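You operate a simulated robot arm through the tools that you are given. There is no shell and no other tool. Be economical: measure what you need, move in short steps, check, and stop when the job is done.

You run a simulated robot arm. Do the job below in one go: nothing can be reset, and whatever is moved stays where it is left.

TASK
Shut the air and take both caps off the tube.
Fine: furnace off, gauge knob and air valve shut first; black-gripped cap on the bench, red-gripped cap on the small shelf.

The check looks at the end state, three seconds after you hand in, the way a careful person would. Anything else that was tipped, shoved, dropped, spilled or broken makes it a failure. A push-on lid holds only when it is set on centred and level and pressed home; a screw cap is set on level and turned clockwise until tight.

THE ROBOT
A 7-joint arm with a two-finger parallel gripper on a trunk, on a base that drives. Base frame: it is fixed to the floor where the robot stands at the start and does not move with it; the origin is under the middle of the robot, x ahead of it, y to its left, z up. Units: mm, rad, N and s.
With the tool pointing down near the work surface it reaches from about 220 to 740 mm from the robot's upright axis, wherever it stands. Its first joint turns from -2.897 to 2.897 rad. Places, roughly: bench top beside the furnace [1000, 1100, 800]; black valve on the furnace [900, 700, 900]; furnace switch [500, 0, 900]; silver cap [1000, 750, 1250]; silver cap (10x10x9 cm) [1100, 800, 800]; small shelf on the furnace [900, -200, 900]. Payload 1.57 kg.
The TCP is the grasp point between the finger pads, 30 mm short of the fingertips. In the tool frame z runs along the fingers and y along their closing line. The gripper opens to 110 mm. The fingers are 24 mm wide and 12 mm thick; the gripper's body (48 by 112 mm) begins 78 mm behind the TCP.
Orientation is told as [roll, pitch, yaw] about the base's x, y, z axes, in that order, counted from this pose: with the fingers straight down and closing along the base's y, the tool's x points along the base's -x, its y along +y and its z along -z.

THE INTERFACE
- The arm moves only by the tool nudge_tool. Its argument "moves" is a list of rows, each a list of 6 numbers: the shift along the tool's x, y, z in mm, then the turn, a rotation vector about the tool's x, y, z in rad. In form: [[dx, dy, dz, ax, ay, az], ...]. A call has 1 to 10 rows; each row is the pose to reach, as a shift and turn from the pose commanded when the call began, along the tool's axes at that moment. "jaw" is the gripper command, from -1 (shut) to 1 (fully open), values between in proportion, set as the call begins (left out, the last holds). A row lasts 0.2 s, in which the tool goes at most 50 mm and 0.15 rad; a call with a longer step from one row to the next is refused whole, and so is a gripper value outside its range. A pose out of reach is approached as far as the arm can. The call stops where the force on the tool passes 40 N (or 10 N more than at its start, if that is more) or the arm is blocked; 0.2 s more then pass. Each finger travels about 45 mm/s and halts on what it meets, pressing with about 28 N; the grip force reading is that of the motor and also rises with nothing between the fingers. The clock runs only during rows and for 0.2 s after the last one: add rows that repeat a pose to give the fingers time. It gives the time, the measured TCP pose, the force on the tool (base axes), the opening and the grip force at its end, in the units of the frame above (readings bear some noise), with the torque about the TCP (base axes, N m) and any sound that the robot's microphone picked up, and new pictures: "show" is both (left out), scene, wrist or none.
- Cameras (640 x 400 px; columns grow to the right, rows downward): "scene" is now at [25.7, 160.3, 1606.2]; the picture's right is [0.07, -1.00, 0.00], its down [-0.57, -0.04, -0.82] and it looks along [0.82, 0.06, -0.58] (base axes); focal length 268 px, centre (320, 200). "wrist" rides on the gripper at [70, 16, -141] in the tool frame; the picture's right is [-0.23, 0.97, 0.00], its down [-0.86, -0.20, -0.48] and it looks along [-0.47, -0.11, 0.88] (tool axes); focal length 222 px, centre (320, 200). There is no depth. A picture from a camera that has moved, and an enlarged one, comes with that camera's place and axes in the base frame and with its lens. The place of the scene camera against the robot may be out by one fixed shift of up to 18 mm in any direction.
- slide_trunk(by): slides the trunk up (or, below 0, down) by that many mm; the arm and the scene camera ride with it, the base frame stays. It gives what a move gives, with no picture.
- roll_base(legs): drives the robot by 1 to 6 legs, each [ahead, turn to the left] in mm and rad, along the robot's own axes; the way and the turn of a leg run together, so that a leg with both is an arc; at most 1500 mm and 3.142 rad a leg. The arm and the cameras ride along, it lands a little off, and it stops where it bumps. It gives what a move gives, and a new picture of the scene camera.
- turn_head(pan, tilt): turns the head with the scene camera to pan (to the left, within 2.705 rad either way) and tilt (down, from -0.506 to 1.204), counted from straight ahead of the robot. It gives what a move gives, and a new picture of the scene camera.
- inspect(camera, box): a new picture of the part [left, top, right, bottom] of that camera's present view, enlarged. It takes no simulated time.
- sign_off(): hands the job in; it is judged then, once.

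Work in short steps. Places have to be worked out from the pictures, the camera data and where the tool is seen: move nearer, look again, correct. Check each grasp and each placing, and mend what went wrong. You have 120 turns and 260 pictures in all, those below and enlarged ones among them. Open the gripper and draw the arm clear of the work before you hand the job in, unless the task says otherwise; then end with one line.

The tools are called after ">>>" as a command line: name --pt "numbers of a row" for each row, then --argument value for the rest, lists and objects as JSON in quotes. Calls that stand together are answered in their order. nudge_tool: Moves the arm, as the interface text tells. Its arguments: {"type":"object","properties":{"moves":{"type":"array","items":{"type":"array","items":{"type":"number"}}},"jaw":{"type":"number"},"show":{"type":"string","enum":["both","scene","wrist","none"]}},"required":["moves"]} The other tools are called the same way: slide_trunk (by) slides the trunk up or down; roll_base (legs) drives the base; turn_head (pan, tilt) turns the head that bears the scene camera; inspect (camera, box) takes an enlarged picture of a part of a camera's view; sign_off () hands the job in.

At the start:

```text
clock: 0.0
tool_pos: [414.2, -86.1, 1364.9]
tool_rot: [-0.007, -0.03, 0.0]
contact_force: [122.0, -29.8, -198.1]
ft_torque: [0.24, 0.96, 0.0]
grip_width: 110.2
gripper_force: 0.1
trunk travel left (down, up): [-518.0, 72.0]
robot x, y, heading: [2.3, -3.0, -0.004]
head pan, tilt: [0.072, 0.613]
```

scene: 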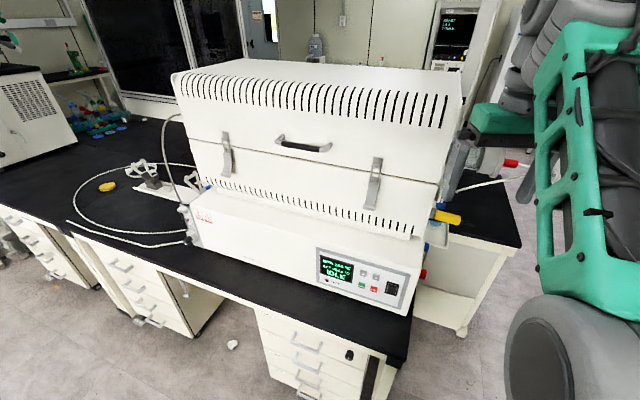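
wrist: 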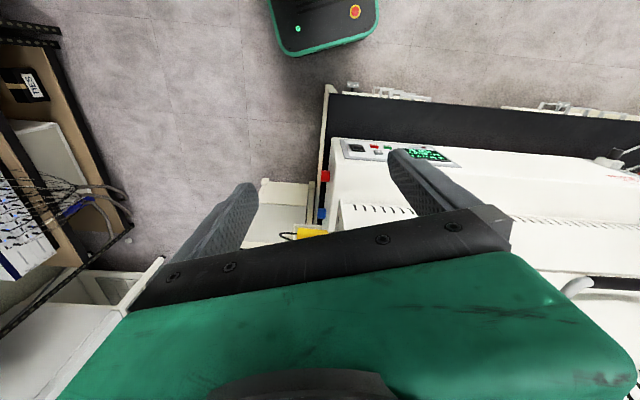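

The scene shows a tube furnace with a panel in front and parts on both sides. I'll enlarge the panel and both sides.

>>> inspect --camera "scene" --box '[300, 230, 430, 311]'

>>> inspect --camera "scene" --box '[390, 130, 550, 290]'

>>> inspect --camera "scene" --box '[60, 100, 240, 260]'

```text
4.92 times, centred on (365, 270) of scene
camera zoom: at [25.7, 160.3, 1606.2], right [0.07, -1.0, 0.0], down [-0.57, -0.04, -0.82], along [0.82, 0.06, -0.58], focal length 1318 px, centre (98, -147)
```

zoom: 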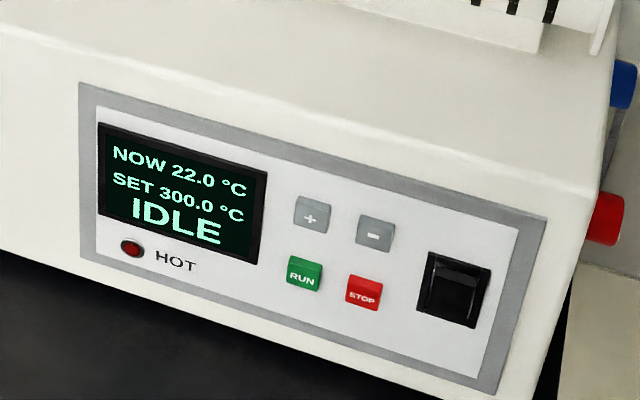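

```text
2.50 times, centred on (470, 210) of scene
camera zoom: at [25.7, 160.3, 1606.2], right [0.07, -1.0, 0.0], down [-0.57, -0.04, -0.82], along [0.82, 0.06, -0.58], focal length 670 px, centre (-55, 175)
```

zoom: 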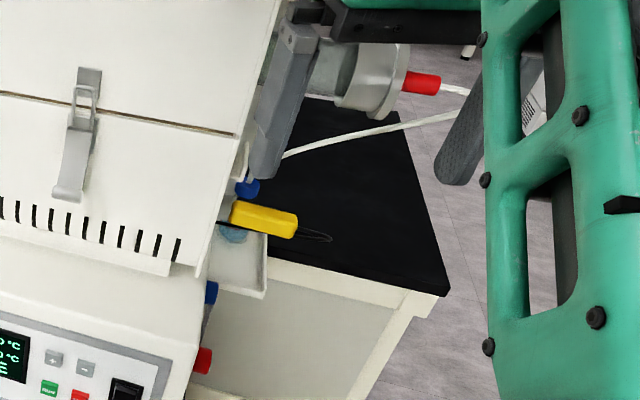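

```text
2.50 times, centred on (150, 180) of scene
camera zoom: at [25.7, 160.3, 1606.2], right [0.07, -1.0, 0.0], down [-0.57, -0.04, -0.82], along [0.82, 0.06, -0.58], focal length 670 px, centre (745, 250)
```

zoom: 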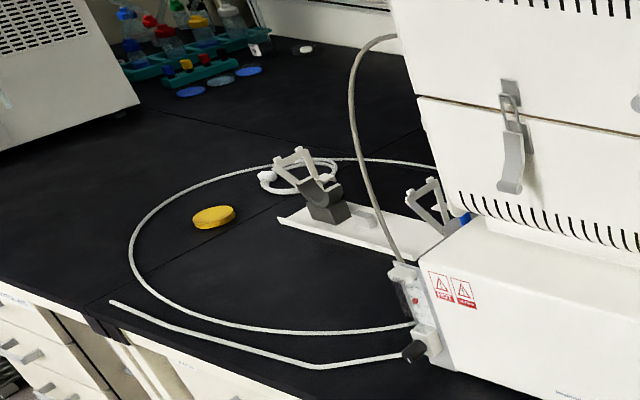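

The furnace is powered but idle. I'll look at the left side with the head, then plan where to stand.

>>> turn_head --pan 0.75 --tilt 0.5

>>> turn_head --pan -0.3 --tilt 0.6

```text
clock: 1.1
tool_pos: [415.3, -86.7, 1365.9]
tool_rot: [-0.009, -0.035, 0.001]
contact_force: [42.6, -10.4, -67.5]
ft_torque: [0.12, -0.07, 0.08]
grip_width: 110.0
gripper_force: 0.1
trunk travel left (down, up): [-518.0, 72.0]
robot x, y, heading: [2.0, 1.8, -0.004]
head pan, tilt: [0.75, 0.499]
camera scene: at [4.5, 216.0, 1616.3], right [0.68, -0.73, 0.0], down [-0.35, -0.33, -0.88], along [0.64, 0.6, -0.48], focal length 268 px, centre (320, 200)
```

scene: 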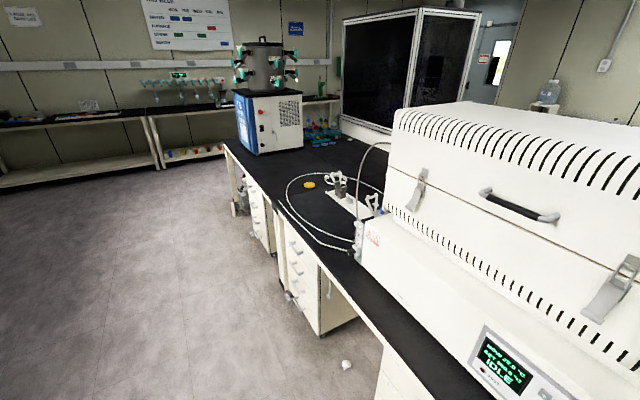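

```text
clock: 2.4
tool_pos: [416.1, -86.6, 1364.7]
tool_rot: [-0.009, -0.037, -0.002]
contact_force: [43.2, -9.5, -68.5]
ft_torque: [-0.03, -0.02, 0.03]
grip_width: 109.9
gripper_force: 0.0
trunk travel left (down, up): [-518.0, 72.0]
robot x, y, heading: [0.9, 1.8, 0.0]
head pan, tilt: [-0.3, 0.6]
camera scene: at [22.3, 127.9, 1607.3], right [-0.29, -0.96, 0.0], down [-0.54, 0.17, -0.83], along [0.79, -0.24, -0.56], focal length 268 px, centre (320, 200)
```

scene: 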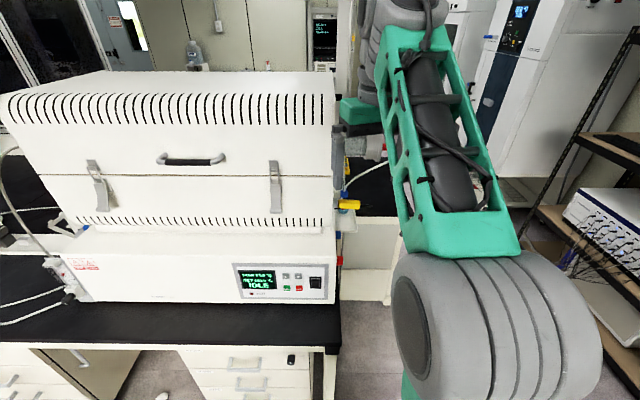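

Back the robot off a bit so that the arm has room, then check the force reading.

>>> roll_base --legs '[[-250, 0]]'

>>> nudge_tool --pt "0 0 -20 0 0 0" --pt "0 0 -20 0 0 0" --show "both"

```text
clock: 4.2
tool_pos: [166.8, -86.8, 1365.1]
tool_rot: [-0.01, -0.036, -0.001]
contact_force: [42.1, -10.5, -68.5]
ft_torque: [0.06, -0.09, 0.04]
grip_width: 109.9
gripper_force: 0.0
trunk travel left (down, up): [-518.0, 72.0]
robot x, y, heading: [-246.8, -0.7, -0.005]
head pan, tilt: [-0.3, 0.6]
camera scene: at [-226.0, 128.1, 1607.3], right [-0.3, -0.95, 0.0], down [-0.54, 0.17, -0.83], along [0.79, -0.25, -0.56], focal length 268 px, centre (320, 200)
```

scene: 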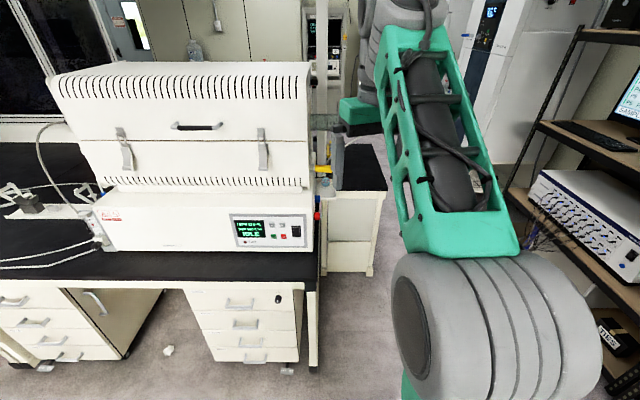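

```text
clock: 4.5
tool_pos: [173.2, -89.1, 1372.4]
tool_rot: [-0.015, -0.059, -0.001]
contact_force: [19.3, -5.4, -25.5]
ft_torque: [0.14, 0.38, 0.03]
grip_width: 110.1
gripper_force: 0.0
trunk travel left (down, up): [-518.0, 72.0]
robot x, y, heading: [-248.0, 0.2, -0.006]
head pan, tilt: [-0.3, 0.6]
stopped in row 1: the force on the tool passed its limit at 142 N (the readings are from after the stop); the commanded pose is now the measured one
camera scene: at [-225.4, 128.0, 1607.3], right [-0.3, -0.95, 0.0], down [-0.54, 0.17, -0.83], along [0.79, -0.25, -0.56], focal length 268 px, centre (320, 200)
camera wrist: at [94.3, -69.8, 1509.9], right [0.23, 0.97, 0.0], down [0.83, -0.19, 0.53], along [0.52, -0.12, -0.85], focal length 222 px, centre (320, 200)
```

scene: 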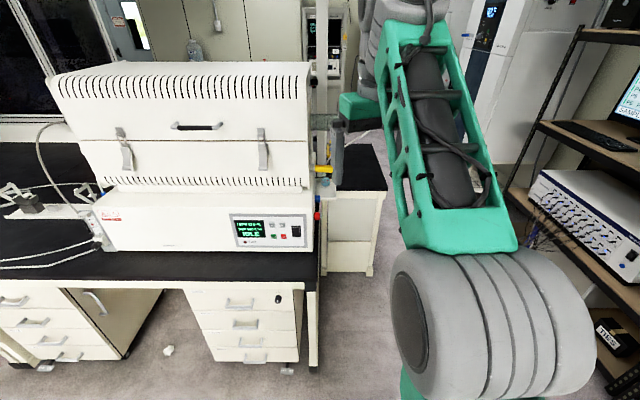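
wrist: 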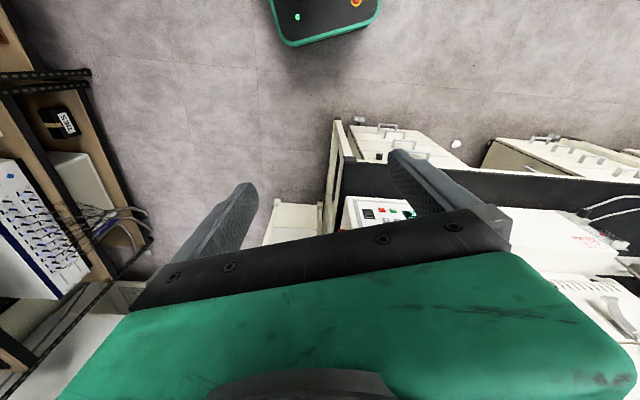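

The force rode along with the base, so it is the arm against itself or a joint stop, not the furnace. I'll move the tool forward and down a bit.

>>> nudge_tool --pt "-25 0 25 0 0 0" --pt "-50 0 50 0 0 0" --pt "-75 0 75 0 0 0" --pt "-100 0 100 0 0 0" --show "none"

```text
clock: 5.5
tool_pos: [277.3, -90.7, 1279.3]
tool_rot: [-0.014, -0.054, -0.001]
contact_force: [-0.5, -0.1, 0.1]
ft_torque: [0.0, 0.0, 0.0]
grip_width: 110.2
gripper_force: 0.0
trunk travel left (down, up): [-518.0, 72.0]
robot x, y, heading: [-249.6, -0.9, 0.001]
head pan, tilt: [-0.3, 0.6]
```

Force is clean now. I'll lower and pitch the tool forward to horizontal, clear of the bench.

>>> nudge_tool --pt "0 0 30 0 -0.15 0" --pt "0 0 60 0 -0.3 0" --pt "0 0 90 0 -0.45 0" --pt "0 0 120 0 -0.6 0" --pt "0 0 150 0 -0.75 0" --pt "0 0 180 0 -0.9 0" --pt "0 0 210 0 -1.05 0" --pt "0 0 240 0 -1.2 0" --pt "0 0 270 0 -1.35 0" --pt "0 0 300 0 -1.5 0" --jaw -1

```text
clock: 6.9
tool_pos: [402.8, -58.2, 1220.7]
tool_rot: [-0.198, -1.114, 0.291]
contact_force: [-1.6, -0.7, 1.4]
ft_torque: [0.02, 0.02, 0.06]
grip_width: 0.0
gripper_force: 10.5
out of reach, approached as far as the arm can: row 3, 4
trunk travel left (down, up): [-518.0, 72.0]
robot x, y, heading: [-249.7, -2.4, 0.002]
head pan, tilt: [-0.3, 0.6]
stopped in row 7: the arm was blocked; the commanded pose is now the measured one
camera scene: at [-229.5, 125.0, 1606.6], right [-0.3, -0.96, 0.0], down [-0.54, 0.17, -0.83], along [0.79, -0.24, -0.56], focal length 268 px, centre (320, 200)
camera wrist: at [243.3, -58.5, 1218.2], right [-0.01, 0.99, 0.12], down [-0.05, -0.12, 0.99], along [1.0, 0.01, 0.05], focal length 222 px, centre (320, 200)
```

scene: 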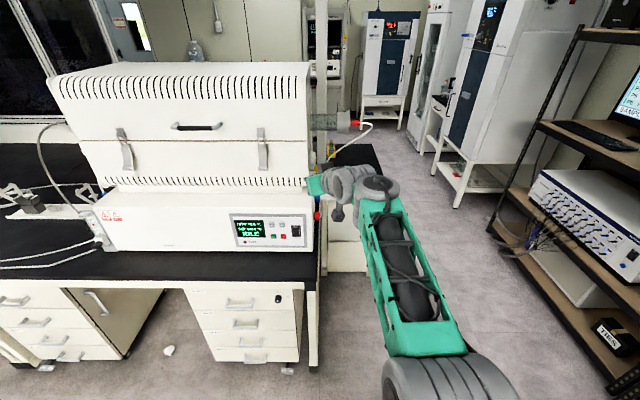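
wrist: 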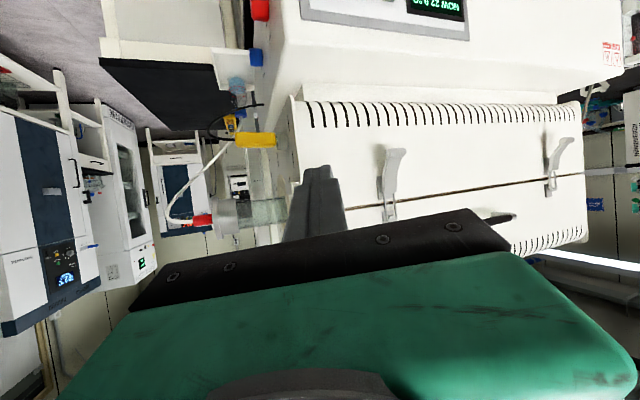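

Blocked near a joint limit close in. I'll go lower and further out, finishing the turn to horizontal on the way.

>>> nudge_tool --pt "30 9 20 0 0 0" --pt "61 18 41 0.015 -0.074 0.018" --pt "91 27 61 0.03 -0.148 0.037" --pt "121 36 81 0.045 -0.22 0.055" --pt "152 45 102 0.06 -0.295 0.074" --pt "182 54 122 0.075 -0.37 0.092" --pt "182 54 122 0.091 -0.443 0.111"

```text
clock: 8.5
tool_pos: [432.2, -16.2, 1002.9]
tool_rot: [-2.207, -1.564, 2.206]
contact_force: [-0.2, 0.3, -0.1]
ft_torque: [0.02, 0.02, -0.01]
grip_width: 0.0
gripper_force: 21.3
trunk travel left (down, up): [-518.0, 72.0]
robot x, y, heading: [-246.4, -0.2, 0.002]
head pan, tilt: [-0.3, 0.6]
camera scene: at [-225.8, 128.2, 1607.3], right [-0.3, -0.96, 0.0], down [-0.54, 0.17, -0.82], along [0.79, -0.24, -0.57], focal length 268 px, centre (320, 200)
camera wrist: at [289.2, 0.4, 933.1], right [0.0, 0.97, 0.22], down [-0.48, -0.2, 0.85], along [0.88, -0.11, 0.47], focal length 222 px, centre (320, 200)
```

scene: 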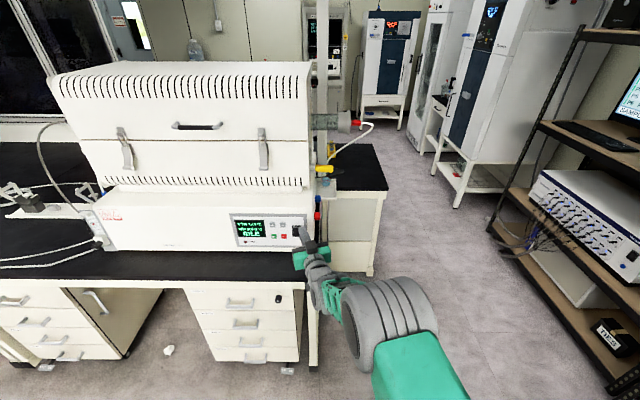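
wrist: 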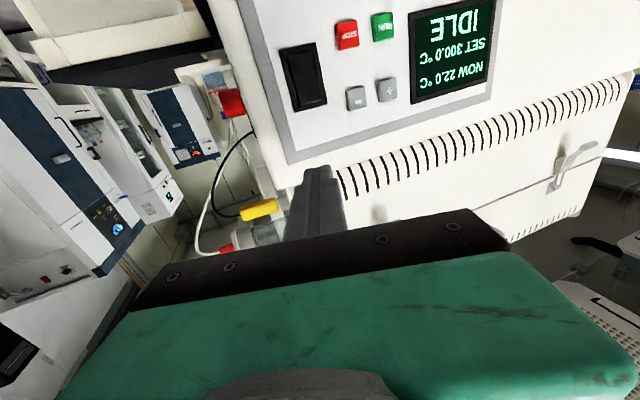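

The tool is now horizontal in front of the panel. I'll enlarge the switch in both views to triangulate it and see which end is pressed.

>>> inspect --camera "wrist" --box '[240, 0, 420, 120]'

>>> inspect --camera "scene" --box '[220, 200, 340, 280]'

```text
3.33 times, centred on (330, 60) of wrist
camera zoom: at [289.2, 0.4, 933.1], right [0.0, 0.97, 0.22], down [-0.48, -0.2, 0.85], along [0.88, -0.11, 0.47], focal length 740 px, centre (287, 667)
```

zoom: 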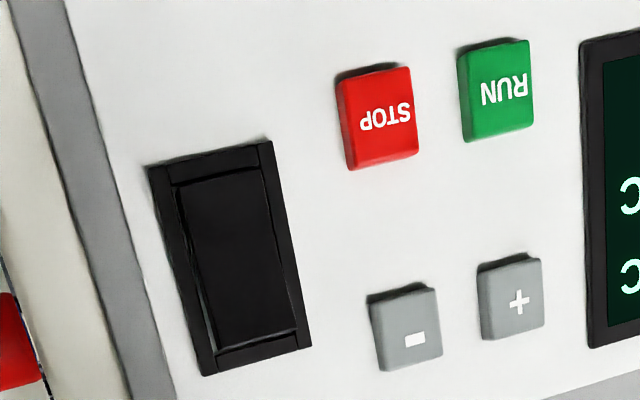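

```text
5.00 times, centred on (280, 240) of scene
camera zoom: at [-225.8, 128.2, 1607.3], right [-0.3, -0.96, 0.0], down [-0.54, 0.17, -0.82], along [0.79, -0.24, -0.57], focal length 1339 px, centre (520, 0)
```

zoom: 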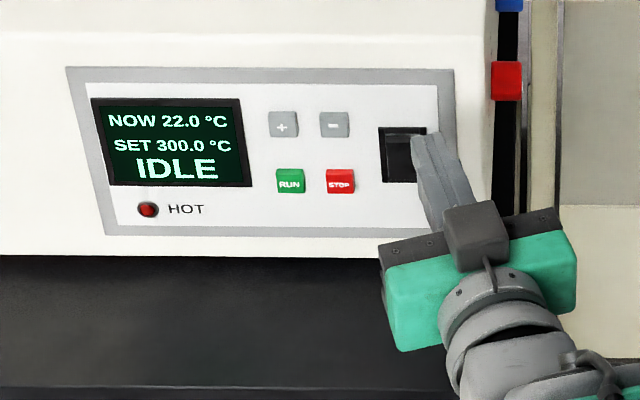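

The rocker centre is at about (550, -16, 930) and about 55 mm tall. I'll bring the shut fingers in front of its lower half and look.

>>> nudge_tool --pt "43 0 10 0 0 0" --pt "86 0 25 0 0 0" --pt "86 0 50 0 0 0" --pt "86 0 50 0 0 0"

>>> inspect --camera "wrist" --box '[200, 100, 440, 250]'

>>> inspect --camera "scene" --box '[220, 200, 340, 280]'

```text
clock: 9.5
tool_pos: [482.0, -16.4, 916.7]
tool_rot: [-2.17, -1.565, 2.172]
contact_force: [0.3, 0.4, 0.2]
ft_torque: [0.0, 0.01, -0.01]
grip_width: 0.0
gripper_force: 21.8
trunk travel left (down, up): [-518.0, 72.0]
robot x, y, heading: [-247.1, -0.5, 0.004]
head pan, tilt: [-0.3, 0.6]
camera scene: at [-226.1, 128.2, 1607.3], right [-0.3, -0.96, 0.0], down [-0.54, 0.17, -0.83], along [0.79, -0.24, -0.56], focal length 268 px, centre (320, 200)
camera wrist: at [340.2, 0.2, 847.8], right [0.0, 0.97, 0.22], down [-0.48, -0.2, 0.85], along [0.88, -0.11, 0.47], focal length 222 px, centre (320, 200)
```

scene: 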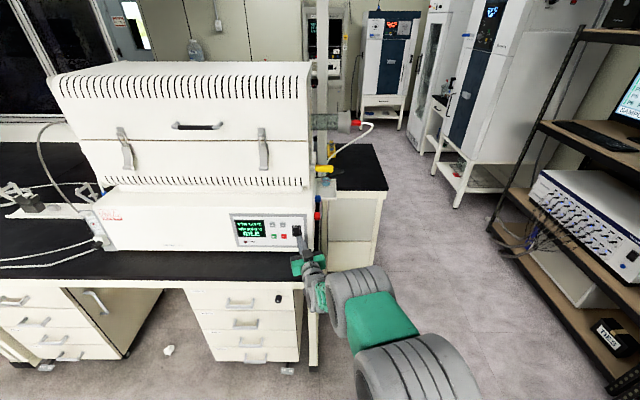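
wrist: 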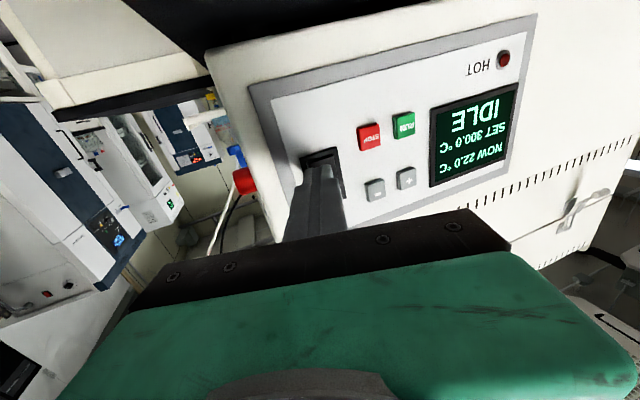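

```text
2.67 times, centred on (320, 175) of wrist
camera zoom: at [340.2, 0.2, 847.8], right [0.0, 0.97, 0.22], down [-0.48, -0.2, 0.85], along [0.88, -0.11, 0.47], focal length 592 px, centre (320, 267)
```

zoom: 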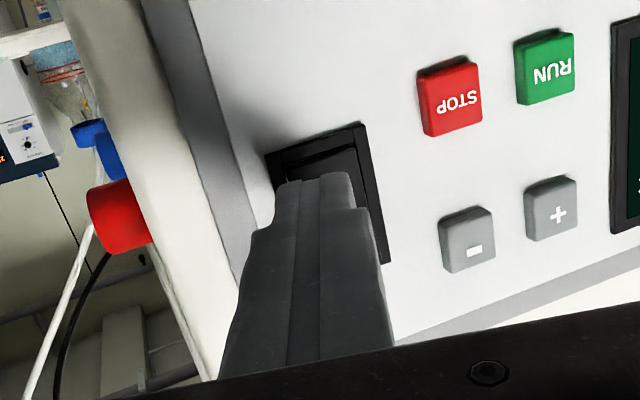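

```text
5.00 times, centred on (280, 240) of scene
camera zoom: at [-226.1, 128.2, 1607.3], right [-0.3, -0.96, 0.0], down [-0.54, 0.17, -0.83], along [0.79, -0.24, -0.56], focal length 1339 px, centre (520, 0)
```

zoom: 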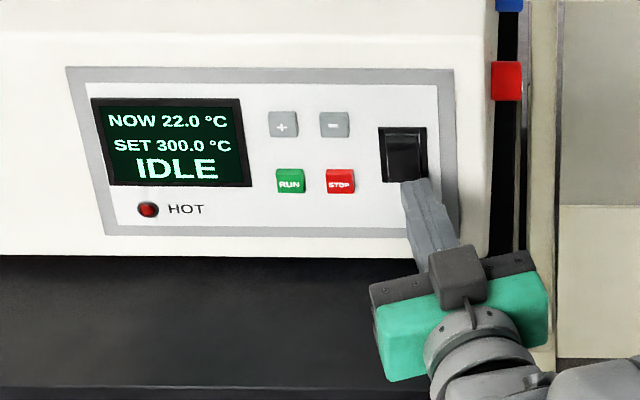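

Tip is aligned with the lower half of the rocker. I'll press forward slowly till contact.

>>> nudge_tool --pt "0 0 8 0 0 0" --pt "0 0 16 0 0 0" --pt "0 0 22 0 0 0" --pt "0 0 27 0 0 0" --pt "0 0 32 0 0 0" --pt "0 0 37 0 0 0" --pt "0 0 42 0 0 0" --pt "0 0 46 0 0 0" --show "wrist"

>>> inspect --camera "scene" --box '[220, 200, 340, 280]'

```text
clock: 10.3
tool_pos: [495.0, -16.8, 916.5]
tool_rot: [-2.345, -1.566, 2.344]
contact_force: [-30.0, 1.2, 11.6]
ft_torque: [-0.09, -0.67, -0.2]
grip_width: 0.0
gripper_force: 21.6
trunk travel left (down, up): [-518.0, 72.0]
robot x, y, heading: [-250.6, 1.7, 0.003]
head pan, tilt: [-0.3, 0.6]
stopped in row 3: the force on the tool passed its limit at 46 N (the readings are from after the stop); the commanded pose is now the measured one
camera wrist: at [353.0, -0.2, 846.5], right [0.0, 0.97, 0.22], down [-0.48, -0.2, 0.85], along [0.88, -0.11, 0.47], focal length 222 px, centre (320, 200)
```

wrist: 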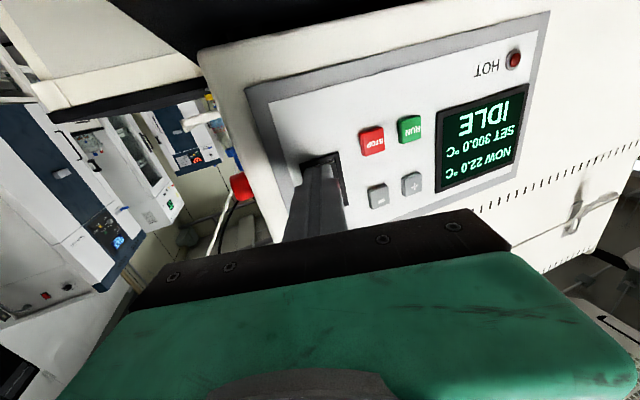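

```text
5.00 times, centred on (280, 240) of scene
camera zoom: at [-232.1, 128.3, 1607.6], right [-0.3, -0.96, 0.0], down [-0.54, 0.17, -0.83], along [0.79, -0.24, -0.56], focal length 1339 px, centre (520, 0)
```

zoom: 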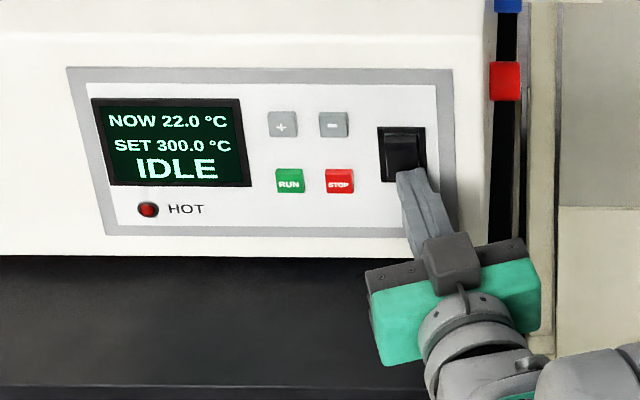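

Contact at tip x≈525, probably on the lower bezel. I'll back off, raise by 7 mm and press again.

>>> nudge_tool --pt "0 0 -8 0 0 0" --pt "-7 2 -8 0 0 0" --pt "-7 2 -2 0 0 0" --pt "-7 2 2 0 0 0" --pt "-7 2 6 0 0 0" --pt "-7 2 10 0 0 0" --pt "-7 2 14 0 0 0" --pt "-7 2 18 0 0 0" --show "wrist"

>>> inspect --camera "scene" --box '[220, 200, 340, 280]'

```text
clock: 11.4
tool_pos: [495.1, -13.3, 918.9]
tool_rot: [-0.626, -1.568, 0.628]
contact_force: [-29.2, 0.2, 11.6]
ft_torque: [-0.13, -0.67, -0.33]
grip_width: 0.0
gripper_force: 21.3
trunk travel left (down, up): [-518.0, 72.0]
robot x, y, heading: [-250.7, 1.0, -0.002]
head pan, tilt: [-0.3, 0.6]
stopped in row 5: the force on the tool passed its limit at 47 N (the readings are from after the stop); the commanded pose is now the measured one
camera wrist: at [352.2, 2.3, 849.9], right [0.0, 0.97, 0.22], down [-0.48, -0.2, 0.86], along [0.88, -0.11, 0.46], focal length 222 px, centre (320, 200)
```

wrist: 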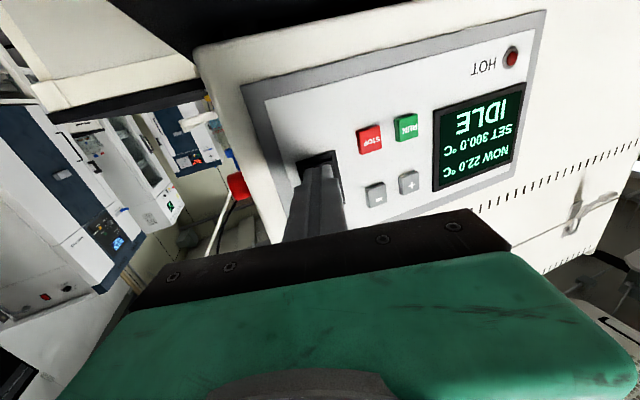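

```text
5.00 times, centred on (280, 240) of scene
camera zoom: at [-232.6, 128.2, 1607.6], right [-0.3, -0.96, 0.0], down [-0.54, 0.17, -0.83], along [0.79, -0.24, -0.56], focal length 1339 px, centre (520, 0)
```

zoom: 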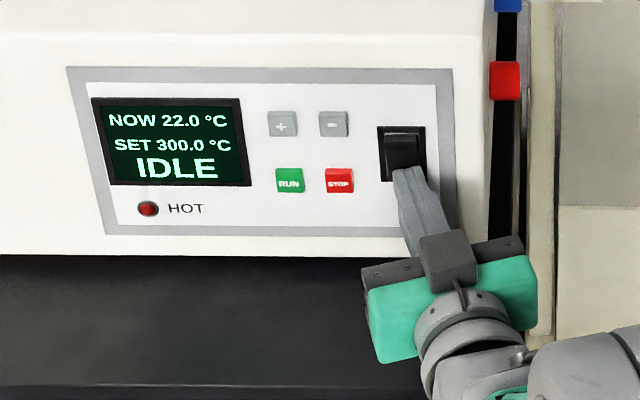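

The torque puts the contact near the rocker's pivot (z≈929). I'll withdraw and look closely at the rocker's shape.

>>> nudge_tool --pt "0 0 -40 0 0 0" --pt "-40 0 -60 0 0 0" --pt "-80 0 -60 0 0 0" --show "none"

>>> inspect --camera "wrist" --box '[270, 40, 350, 110]'

>>> inspect --camera "scene" --box '[280, 215, 315, 245]'

```text
clock: 12.2
tool_pos: [438.9, -14.6, 996.9]
tool_rot: [-0.283, -1.56, 0.284]
contact_force: [0.0, 0.4, 0.1]
ft_torque: [-0.02, -0.01, 0.0]
grip_width: 0.2
gripper_force: 21.1
trunk travel left (down, up): [-518.0, 72.0]
robot x, y, heading: [-250.6, -6.8, -0.004]
head pan, tilt: [-0.3, 0.6]
```

```text
5.71 times, centred on (310, 75) of wrist
camera zoom: at [296.2, 1.3, 929.5], right [0.0, 0.97, 0.22], down [-0.47, -0.2, 0.86], along [0.88, -0.11, 0.46], focal length 1269 px, centre (377, 914)
```

zoom: 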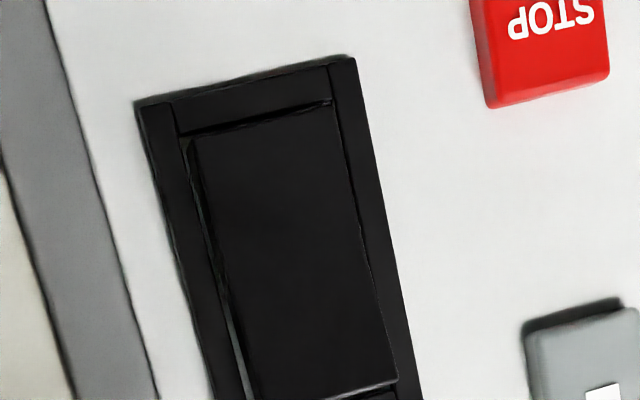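

```text
13.33 times, centred on (298, 230) of scene
camera zoom: at [-227.3, 128.2, 1607.2], right [-0.3, -0.96, 0.0], down [-0.54, 0.17, -0.83], along [0.79, -0.24, -0.56], focal length 3570 px, centre (620, -200)
```

zoom: 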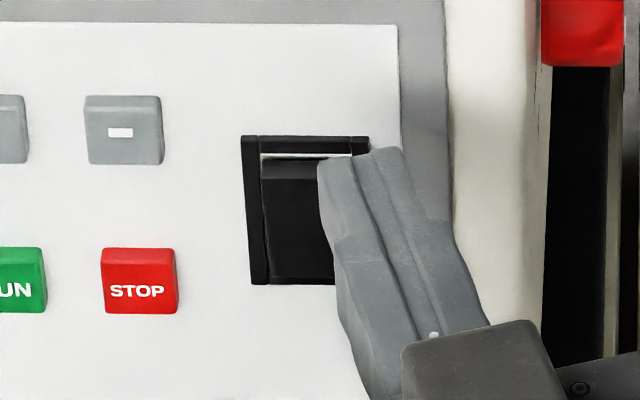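

From above I can see the rocker's top end standing proud (its upper face is visible), so the top is the end to press. I'll press at z≈944.

>>> nudge_tool --pt "26 1 10 0 0 0" --pt "52 1 35 0 0 0" --pt "52 1 43 0 0 0" --pt "52 1 48 0 0 0" --pt "52 1 53 0 0 0" --pt "52 1 58 0 0 0" --pt "52 1 63 0 0 0" --pt "52 1 68 0 0 0" --show "wrist"

>>> inspect --camera "scene" --box '[220, 200, 340, 280]'

```text
clock: 13.8
tool_pos: [495.7, -13.1, 944.0]
tool_rot: [-0.529, -1.564, 0.527]
contact_force: [-31.5, 1.9, 14.0]
ft_torque: [-0.14, -0.07, -0.25]
grip_width: 0.2
gripper_force: 21.4
trunk travel left (down, up): [-518.0, 72.0]
robot x, y, heading: [-252.9, 0.0, 0.001]
head pan, tilt: [-0.3, 0.6]
stopped in row 8: the force on the tool passed its limit at 45 N (the readings are from after the stop); the commanded pose is now the measured one
camera wrist: at [352.5, 3.2, 876.2], right [0.0, 0.97, 0.22], down [-0.47, -0.2, 0.86], along [0.88, -0.11, 0.46], focal length 222 px, centre (320, 200)
```

wrist: 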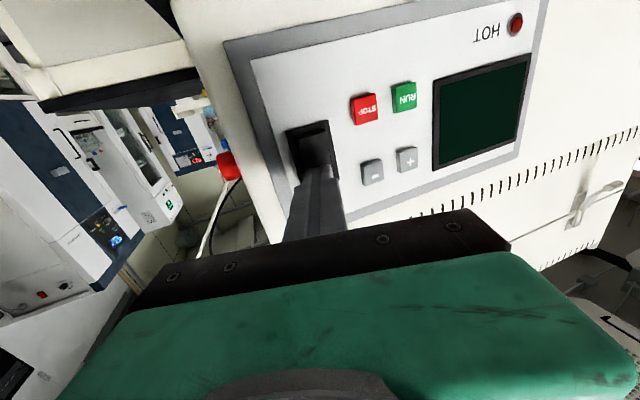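

```text
5.00 times, centred on (280, 240) of scene
camera zoom: at [-233.6, 128.4, 1607.6], right [-0.3, -0.96, 0.0], down [-0.54, 0.17, -0.83], along [0.79, -0.24, -0.56], focal length 1339 px, centre (520, 0)
```

zoom: 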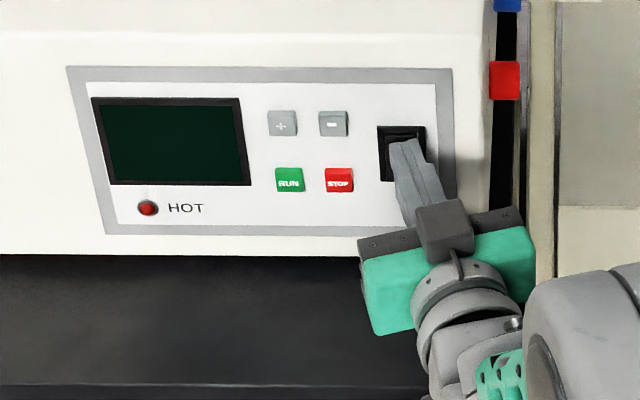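

The display is dark: furnace off. I withdraw the tool and drive left to face the gauge and valve.

>>> nudge_tool --pt "0 0 -40 0 0 0" --pt "-20 0 -80 0 0 0" --pt "-40 0 -100 0 0 0" --show "none"

>>> roll_base --legs '[[0, 1.571], [650, 0], [0, -1.571]]'

>>> turn_head --pan 0.1 --tilt 0.6

```text
clock: 14.6
tool_pos: [399.3, -14.1, 984.3]
tool_rot: [-0.251, -1.558, 0.252]
contact_force: [-0.3, 0.3, 0.4]
ft_torque: [0.02, 0.02, -0.02]
grip_width: 0.2
gripper_force: 21.0
trunk travel left (down, up): [-518.0, 72.0]
robot x, y, heading: [-251.2, -0.2, 0.003]
head pan, tilt: [-0.3, 0.6]
```

```text
clock: 25.9
tool_pos: [399.6, 625.8, 983.2]
tool_rot: [-0.251, -1.56, 0.238]
contact_force: [0.0, 0.4, 0.1]
ft_torque: [-0.02, -0.01, 0.02]
grip_width: 0.0
gripper_force: 20.9
trunk travel left (down, up): [-518.0, 72.0]
robot x, y, heading: [-250.3, 649.3, -0.012]
head pan, tilt: [-0.3, 0.6]
camera scene: at [-225.7, 774.4, 1607.3], right [-0.31, -0.95, 0.0], down [-0.54, 0.17, -0.83], along [0.79, -0.25, -0.56], focal length 268 px, centre (320, 200)
```

scene: 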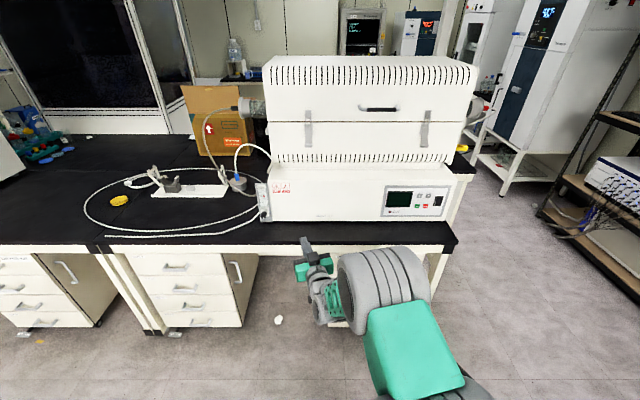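

```text
clock: 26.7
tool_pos: [398.7, 624.6, 983.2]
tool_rot: [-0.258, -1.559, 0.244]
contact_force: [0.6, 0.0, -0.6]
ft_torque: [-0.01, 0.03, 0.0]
grip_width: 0.0
gripper_force: 22.0
trunk travel left (down, up): [-518.0, 72.0]
robot x, y, heading: [-248.4, 646.8, -0.017]
head pan, tilt: [0.099, 0.6]
camera scene: at [-221.7, 809.3, 1607.3], right [0.09, -1.0, 0.0], down [-0.56, -0.05, -0.83], along [0.82, 0.07, -0.56], focal length 268 px, centre (320, 200)
```

scene: 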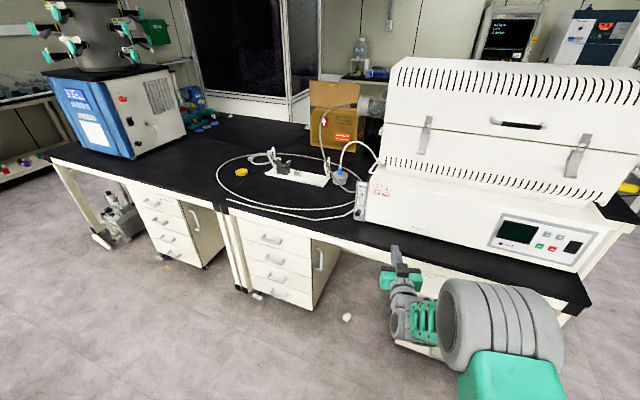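

>>> inspect --camera "scene" --box '[310, 130, 420, 230]'

>>> inspect --camera "scene" --box '[200, 70, 400, 220]'

```text
4.00 times, centred on (365, 180) of scene
camera zoom: at [-221.7, 809.3, 1607.3], right [0.09, -1.0, 0.0], down [-0.56, -0.05, -0.83], along [0.82, 0.07, -0.56], focal length 1071 px, centre (140, 280)
```

zoom: 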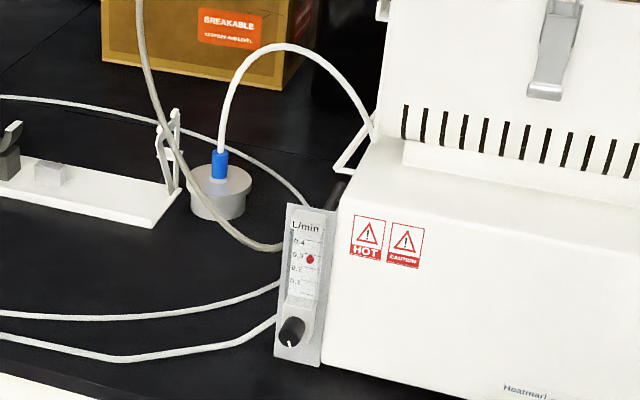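

```text
2.67 times, centred on (300, 145) of scene
camera zoom: at [-221.7, 809.3, 1607.3], right [0.09, -1.0, 0.0], down [-0.56, -0.05, -0.83], along [0.82, 0.07, -0.56], focal length 714 px, centre (373, 347)
```

zoom: 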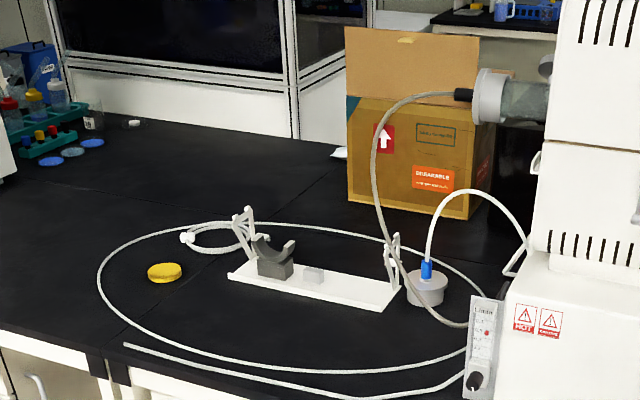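

The bench and furnace stand yawed by about -0.285 rad. The gauge knob is near (780, 717, 860), facing the front; the left cap with black grip is on the tube end, and a blue-gripped spare cap lies on the bench. I'll drive to face them squarely with standoff.

>>> roll_base --legs '[[0, 0.986], [375, 0], [0, -1.254]]'

>>> turn_head --pan -0.05 --tilt 0.6

>>> nudge_tool --pt "0 0 0 0 0 0" --show "wrist"

```text
clock: 34.6
tool_pos: [597.2, 756.4, 983.6]
tool_rot: [-0.246, -1.558, -0.045]
contact_force: [-0.1, 0.3, 0.0]
ft_torque: [0.0, -0.02, -0.03]
grip_width: 0.0
gripper_force: 21.3
trunk travel left (down, up): [-518.0, 72.0]
robot x, y, heading: [-21.1, 956.1, -0.289]
head pan, tilt: [0.099, 0.6]
camera scene: at [49.3, 1104.5, 1607.3], right [-0.19, -0.98, 0.0], down [-0.55, 0.11, -0.83], along [0.81, -0.16, -0.56], focal length 268 px, centre (320, 200)
```

scene: 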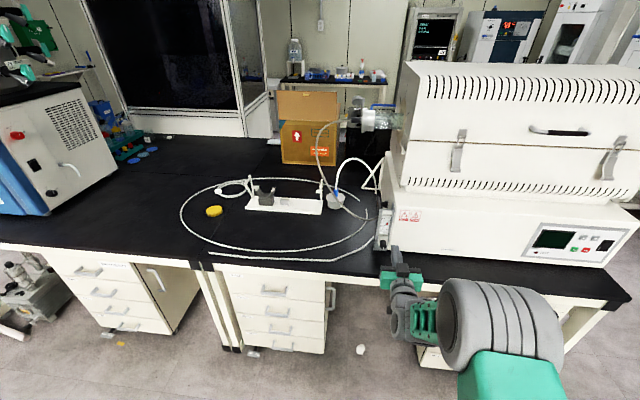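

```text
clock: 35.4
tool_pos: [596.9, 756.4, 983.0]
tool_rot: [-0.255, -1.557, -0.037]
contact_force: [0.2, 0.3, 0.1]
ft_torque: [0.04, 0.0, -0.02]
grip_width: 0.1
gripper_force: 21.5
trunk travel left (down, up): [-518.0, 72.0]
robot x, y, heading: [-24.8, 956.9, -0.293]
head pan, tilt: [-0.051, 0.6]
camera scene: at [45.9, 1091.9, 1607.3], right [-0.34, -0.94, 0.0], down [-0.53, 0.19, -0.83], along [0.78, -0.28, -0.56], focal length 268 px, centre (320, 200)
```

scene: 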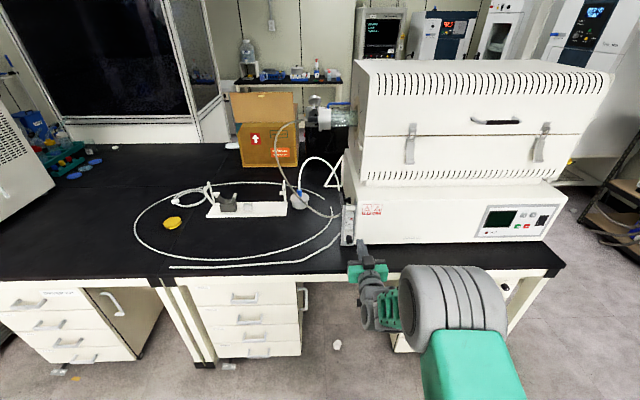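

```text
clock: 35.8
tool_pos: [595.8, 756.8, 983.5]
tool_rot: [-0.251, -1.557, -0.039]
contact_force: [-0.6, 0.2, 0.6]
ft_torque: [0.05, 0.0, -0.01]
grip_width: 0.0
gripper_force: 21.2
trunk travel left (down, up): [-518.0, 72.0]
robot x, y, heading: [-19.9, 956.7, -0.291]
head pan, tilt: [-0.051, 0.6]
camera wrist: at [463.5, 813.4, 915.9], right [0.28, 0.93, 0.22], down [-0.5, -0.05, 0.86], along [0.82, -0.36, 0.46], focal length 222 px, centre (320, 200)
```

wrist: 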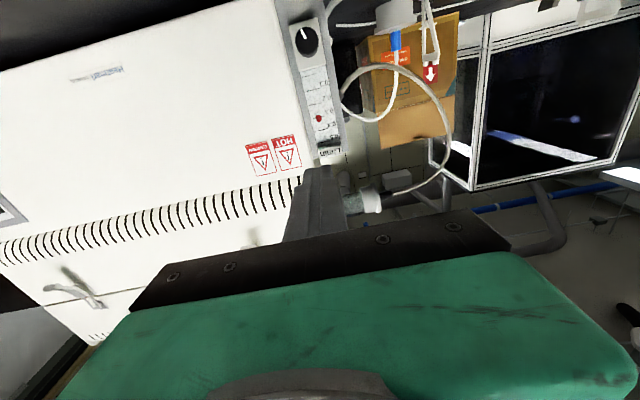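

Knob visible in both. Enlarge to triangulate.

>>> inspect --camera "scene" --box '[300, 150, 390, 250]'

>>> inspect --camera "wrist" --box '[260, 0, 420, 170]'

```text
4.00 times, centred on (345, 200) of scene
camera zoom: at [45.9, 1091.8, 1607.3], right [-0.34, -0.94, 0.0], down [-0.53, 0.19, -0.83], along [0.78, -0.28, -0.56], focal length 1071 px, centre (220, 200)
```

zoom: 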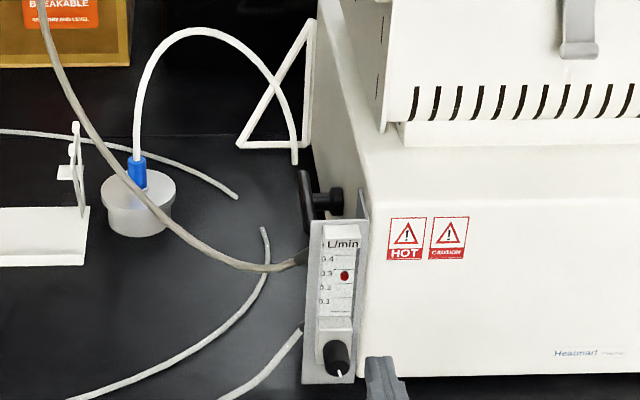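

```text
2.35 times, centred on (340, 85) of wrist
camera zoom: at [463.5, 813.4, 915.9], right [0.28, 0.93, 0.22], down [-0.5, -0.05, 0.86], along [0.82, -0.36, 0.46], focal length 523 px, centre (273, 471)
```

zoom: 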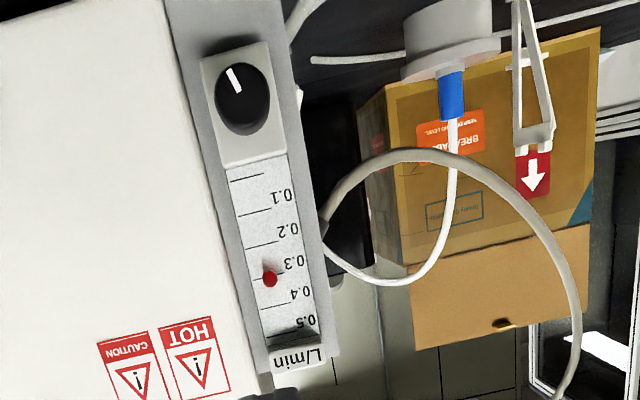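

Knob face at about (735, 725, 878); pointer straight down, ball at ~0.35. I'll go to a pre-grasp 20 mm in front, jaws open to about 50 mm.

>>> nudge_tool --pt "35 9 0 0 0 0" --pt "70 9 0 0 0 0" --pt "105 9 20 0 0 0" --pt "105 9 55 0 0 0" --pt "105 9 85 0 0 0" --pt "105 9 85 0 0 0" --jaw -0.1

>>> inspect --camera "wrist" --box '[200, 60, 440, 240]'

>>> inspect --camera "scene" --box '[300, 180, 400, 270]'

```text
clock: 37.1
tool_pos: [677.7, 738.3, 878.7]
tool_rot: [-0.223, -1.558, -0.069]
contact_force: [-0.4, -0.6, -0.3]
ft_torque: [-0.01, -0.01, -0.04]
grip_width: 49.6
gripper_force: 0.0
trunk travel left (down, up): [-518.0, 72.0]
robot x, y, heading: [-20.6, 955.9, -0.289]
head pan, tilt: [-0.051, 0.6]
camera scene: at [46.0, 1091.8, 1607.3], right [-0.34, -0.94, 0.0], down [-0.53, 0.19, -0.82], along [0.78, -0.28, -0.57], focal length 268 px, centre (320, 200)
camera wrist: at [545.4, 796.5, 811.1], right [0.28, 0.93, 0.22], down [-0.5, -0.05, 0.86], along [0.82, -0.36, 0.46], focal length 222 px, centre (320, 200)
```

scene: 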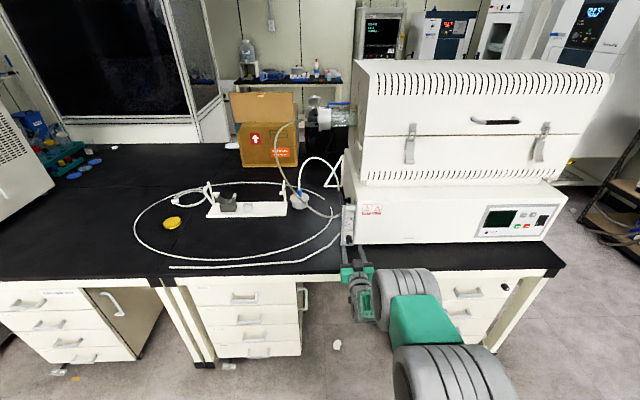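
wrist: 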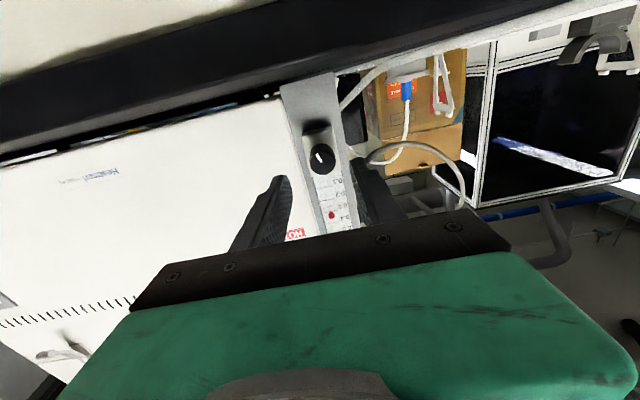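

```text
2.22 times, centred on (320, 150) of wrist
camera zoom: at [545.4, 796.5, 811.1], right [0.28, 0.93, 0.22], down [-0.5, -0.05, 0.86], along [0.82, -0.36, 0.46], focal length 494 px, centre (320, 311)
```

zoom: 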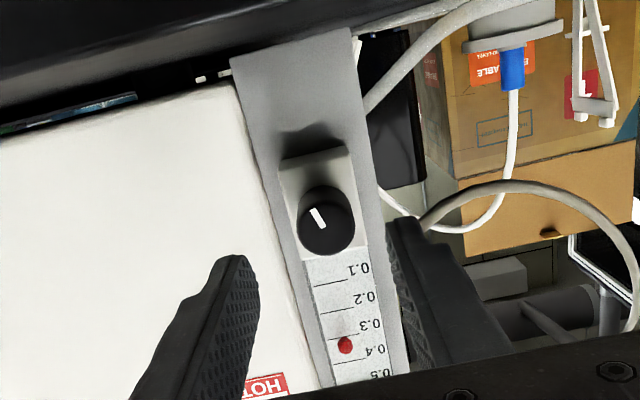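

```text
4.44 times, centred on (350, 225) of scene
camera zoom: at [46.0, 1091.8, 1607.3], right [-0.34, -0.94, 0.0], down [-0.53, 0.19, -0.82], along [0.78, -0.28, -0.57], focal length 1190 px, centre (187, 89)
```

zoom: 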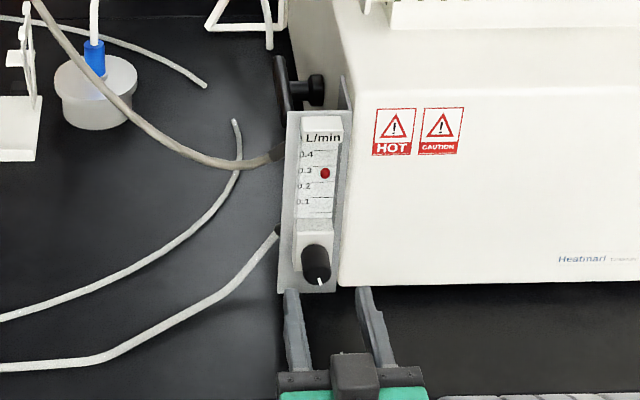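

Triangulating two wrist views: knob face (742, 723, 877). I'll advance so the tips overlap the knob by ~15 mm and close.

>>> nudge_tool --pt "2 3 20 0 0 0" --pt "2 3 35 0 0 0" --pt "2 3 45 0 0 0" --pt "2 3 51 0 0 0" --show "none"

>>> nudge_tool --pt "0 0 0 0 0 0" --pt "0 0 0 0 0 0" --pt "0 0 0 0 0 0" --pt "0 0 0 0 0 0" --jaw -1

>>> inspect --camera "scene" --box '[300, 180, 400, 270]'

>>> inspect --camera "wrist" --box '[200, 60, 440, 240]'

```text
clock: 38.1
tool_pos: [727.9, 729.0, 874.1]
tool_rot: [-0.257, -1.558, -0.035]
contact_force: [0.2, -0.1, -0.1]
ft_torque: [0.04, -0.01, -0.01]
grip_width: 49.7
gripper_force: 0.1
trunk travel left (down, up): [-518.0, 72.0]
robot x, y, heading: [-20.3, 954.7, -0.291]
head pan, tilt: [-0.051, 0.6]
```

```text
clock: 39.1
tool_pos: [727.4, 728.9, 874.7]
tool_rot: [-0.262, -1.559, -0.029]
contact_force: [1.5, -2.7, 0.8]
ft_torque: [0.0, 0.11, -1.04]
grip_width: 24.8
gripper_force: 36.2
trunk travel left (down, up): [-518.0, 72.0]
robot x, y, heading: [-24.9, 956.5, -0.292]
head pan, tilt: [-0.051, 0.6]
camera scene: at [46.1, 1091.5, 1607.3], right [-0.34, -0.94, 0.0], down [-0.53, 0.19, -0.82], along [0.78, -0.28, -0.57], focal length 268 px, centre (320, 200)
camera wrist: at [595.3, 784.7, 807.4], right [0.28, 0.93, 0.22], down [-0.5, -0.05, 0.86], along [0.82, -0.36, 0.46], focal length 222 px, centre (320, 200)
```

scene: 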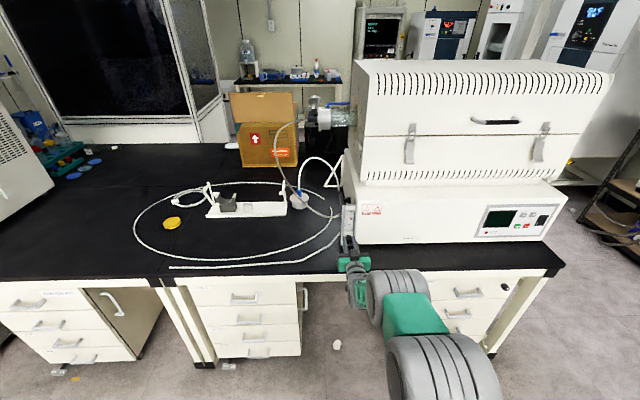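
wrist: 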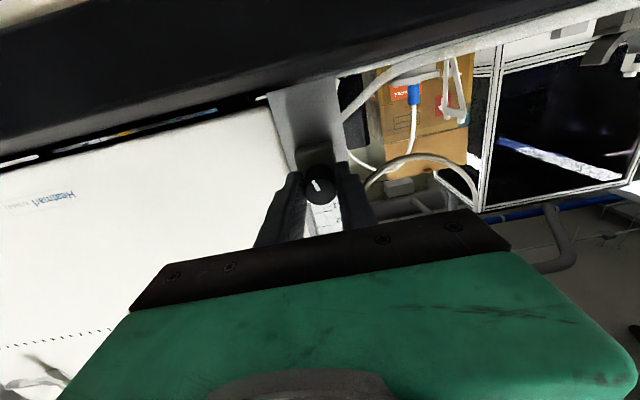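

```text
4.44 times, centred on (350, 225) of scene
camera zoom: at [46.1, 1091.5, 1607.3], right [-0.34, -0.94, 0.0], down [-0.53, 0.19, -0.82], along [0.78, -0.28, -0.57], focal length 1190 px, centre (187, 89)
```

zoom: 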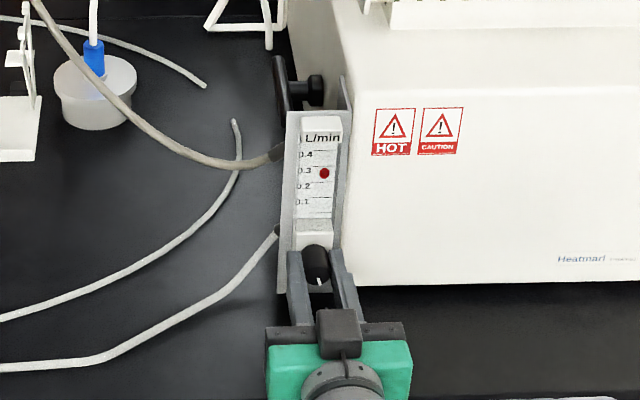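

```text
2.22 times, centred on (320, 150) of wrist
camera zoom: at [595.3, 784.7, 807.4], right [0.28, 0.93, 0.22], down [-0.5, -0.05, 0.86], along [0.82, -0.36, 0.46], focal length 494 px, centre (320, 311)
```

zoom: 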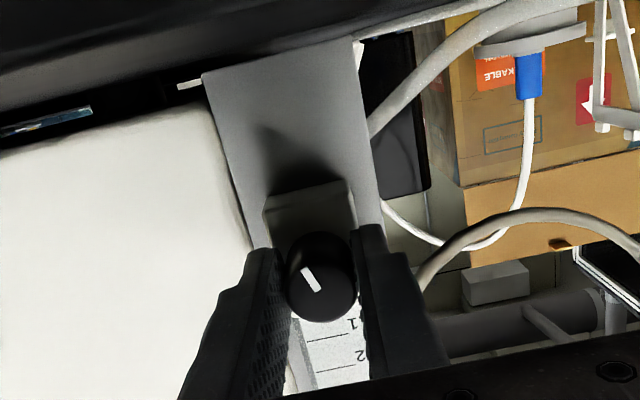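

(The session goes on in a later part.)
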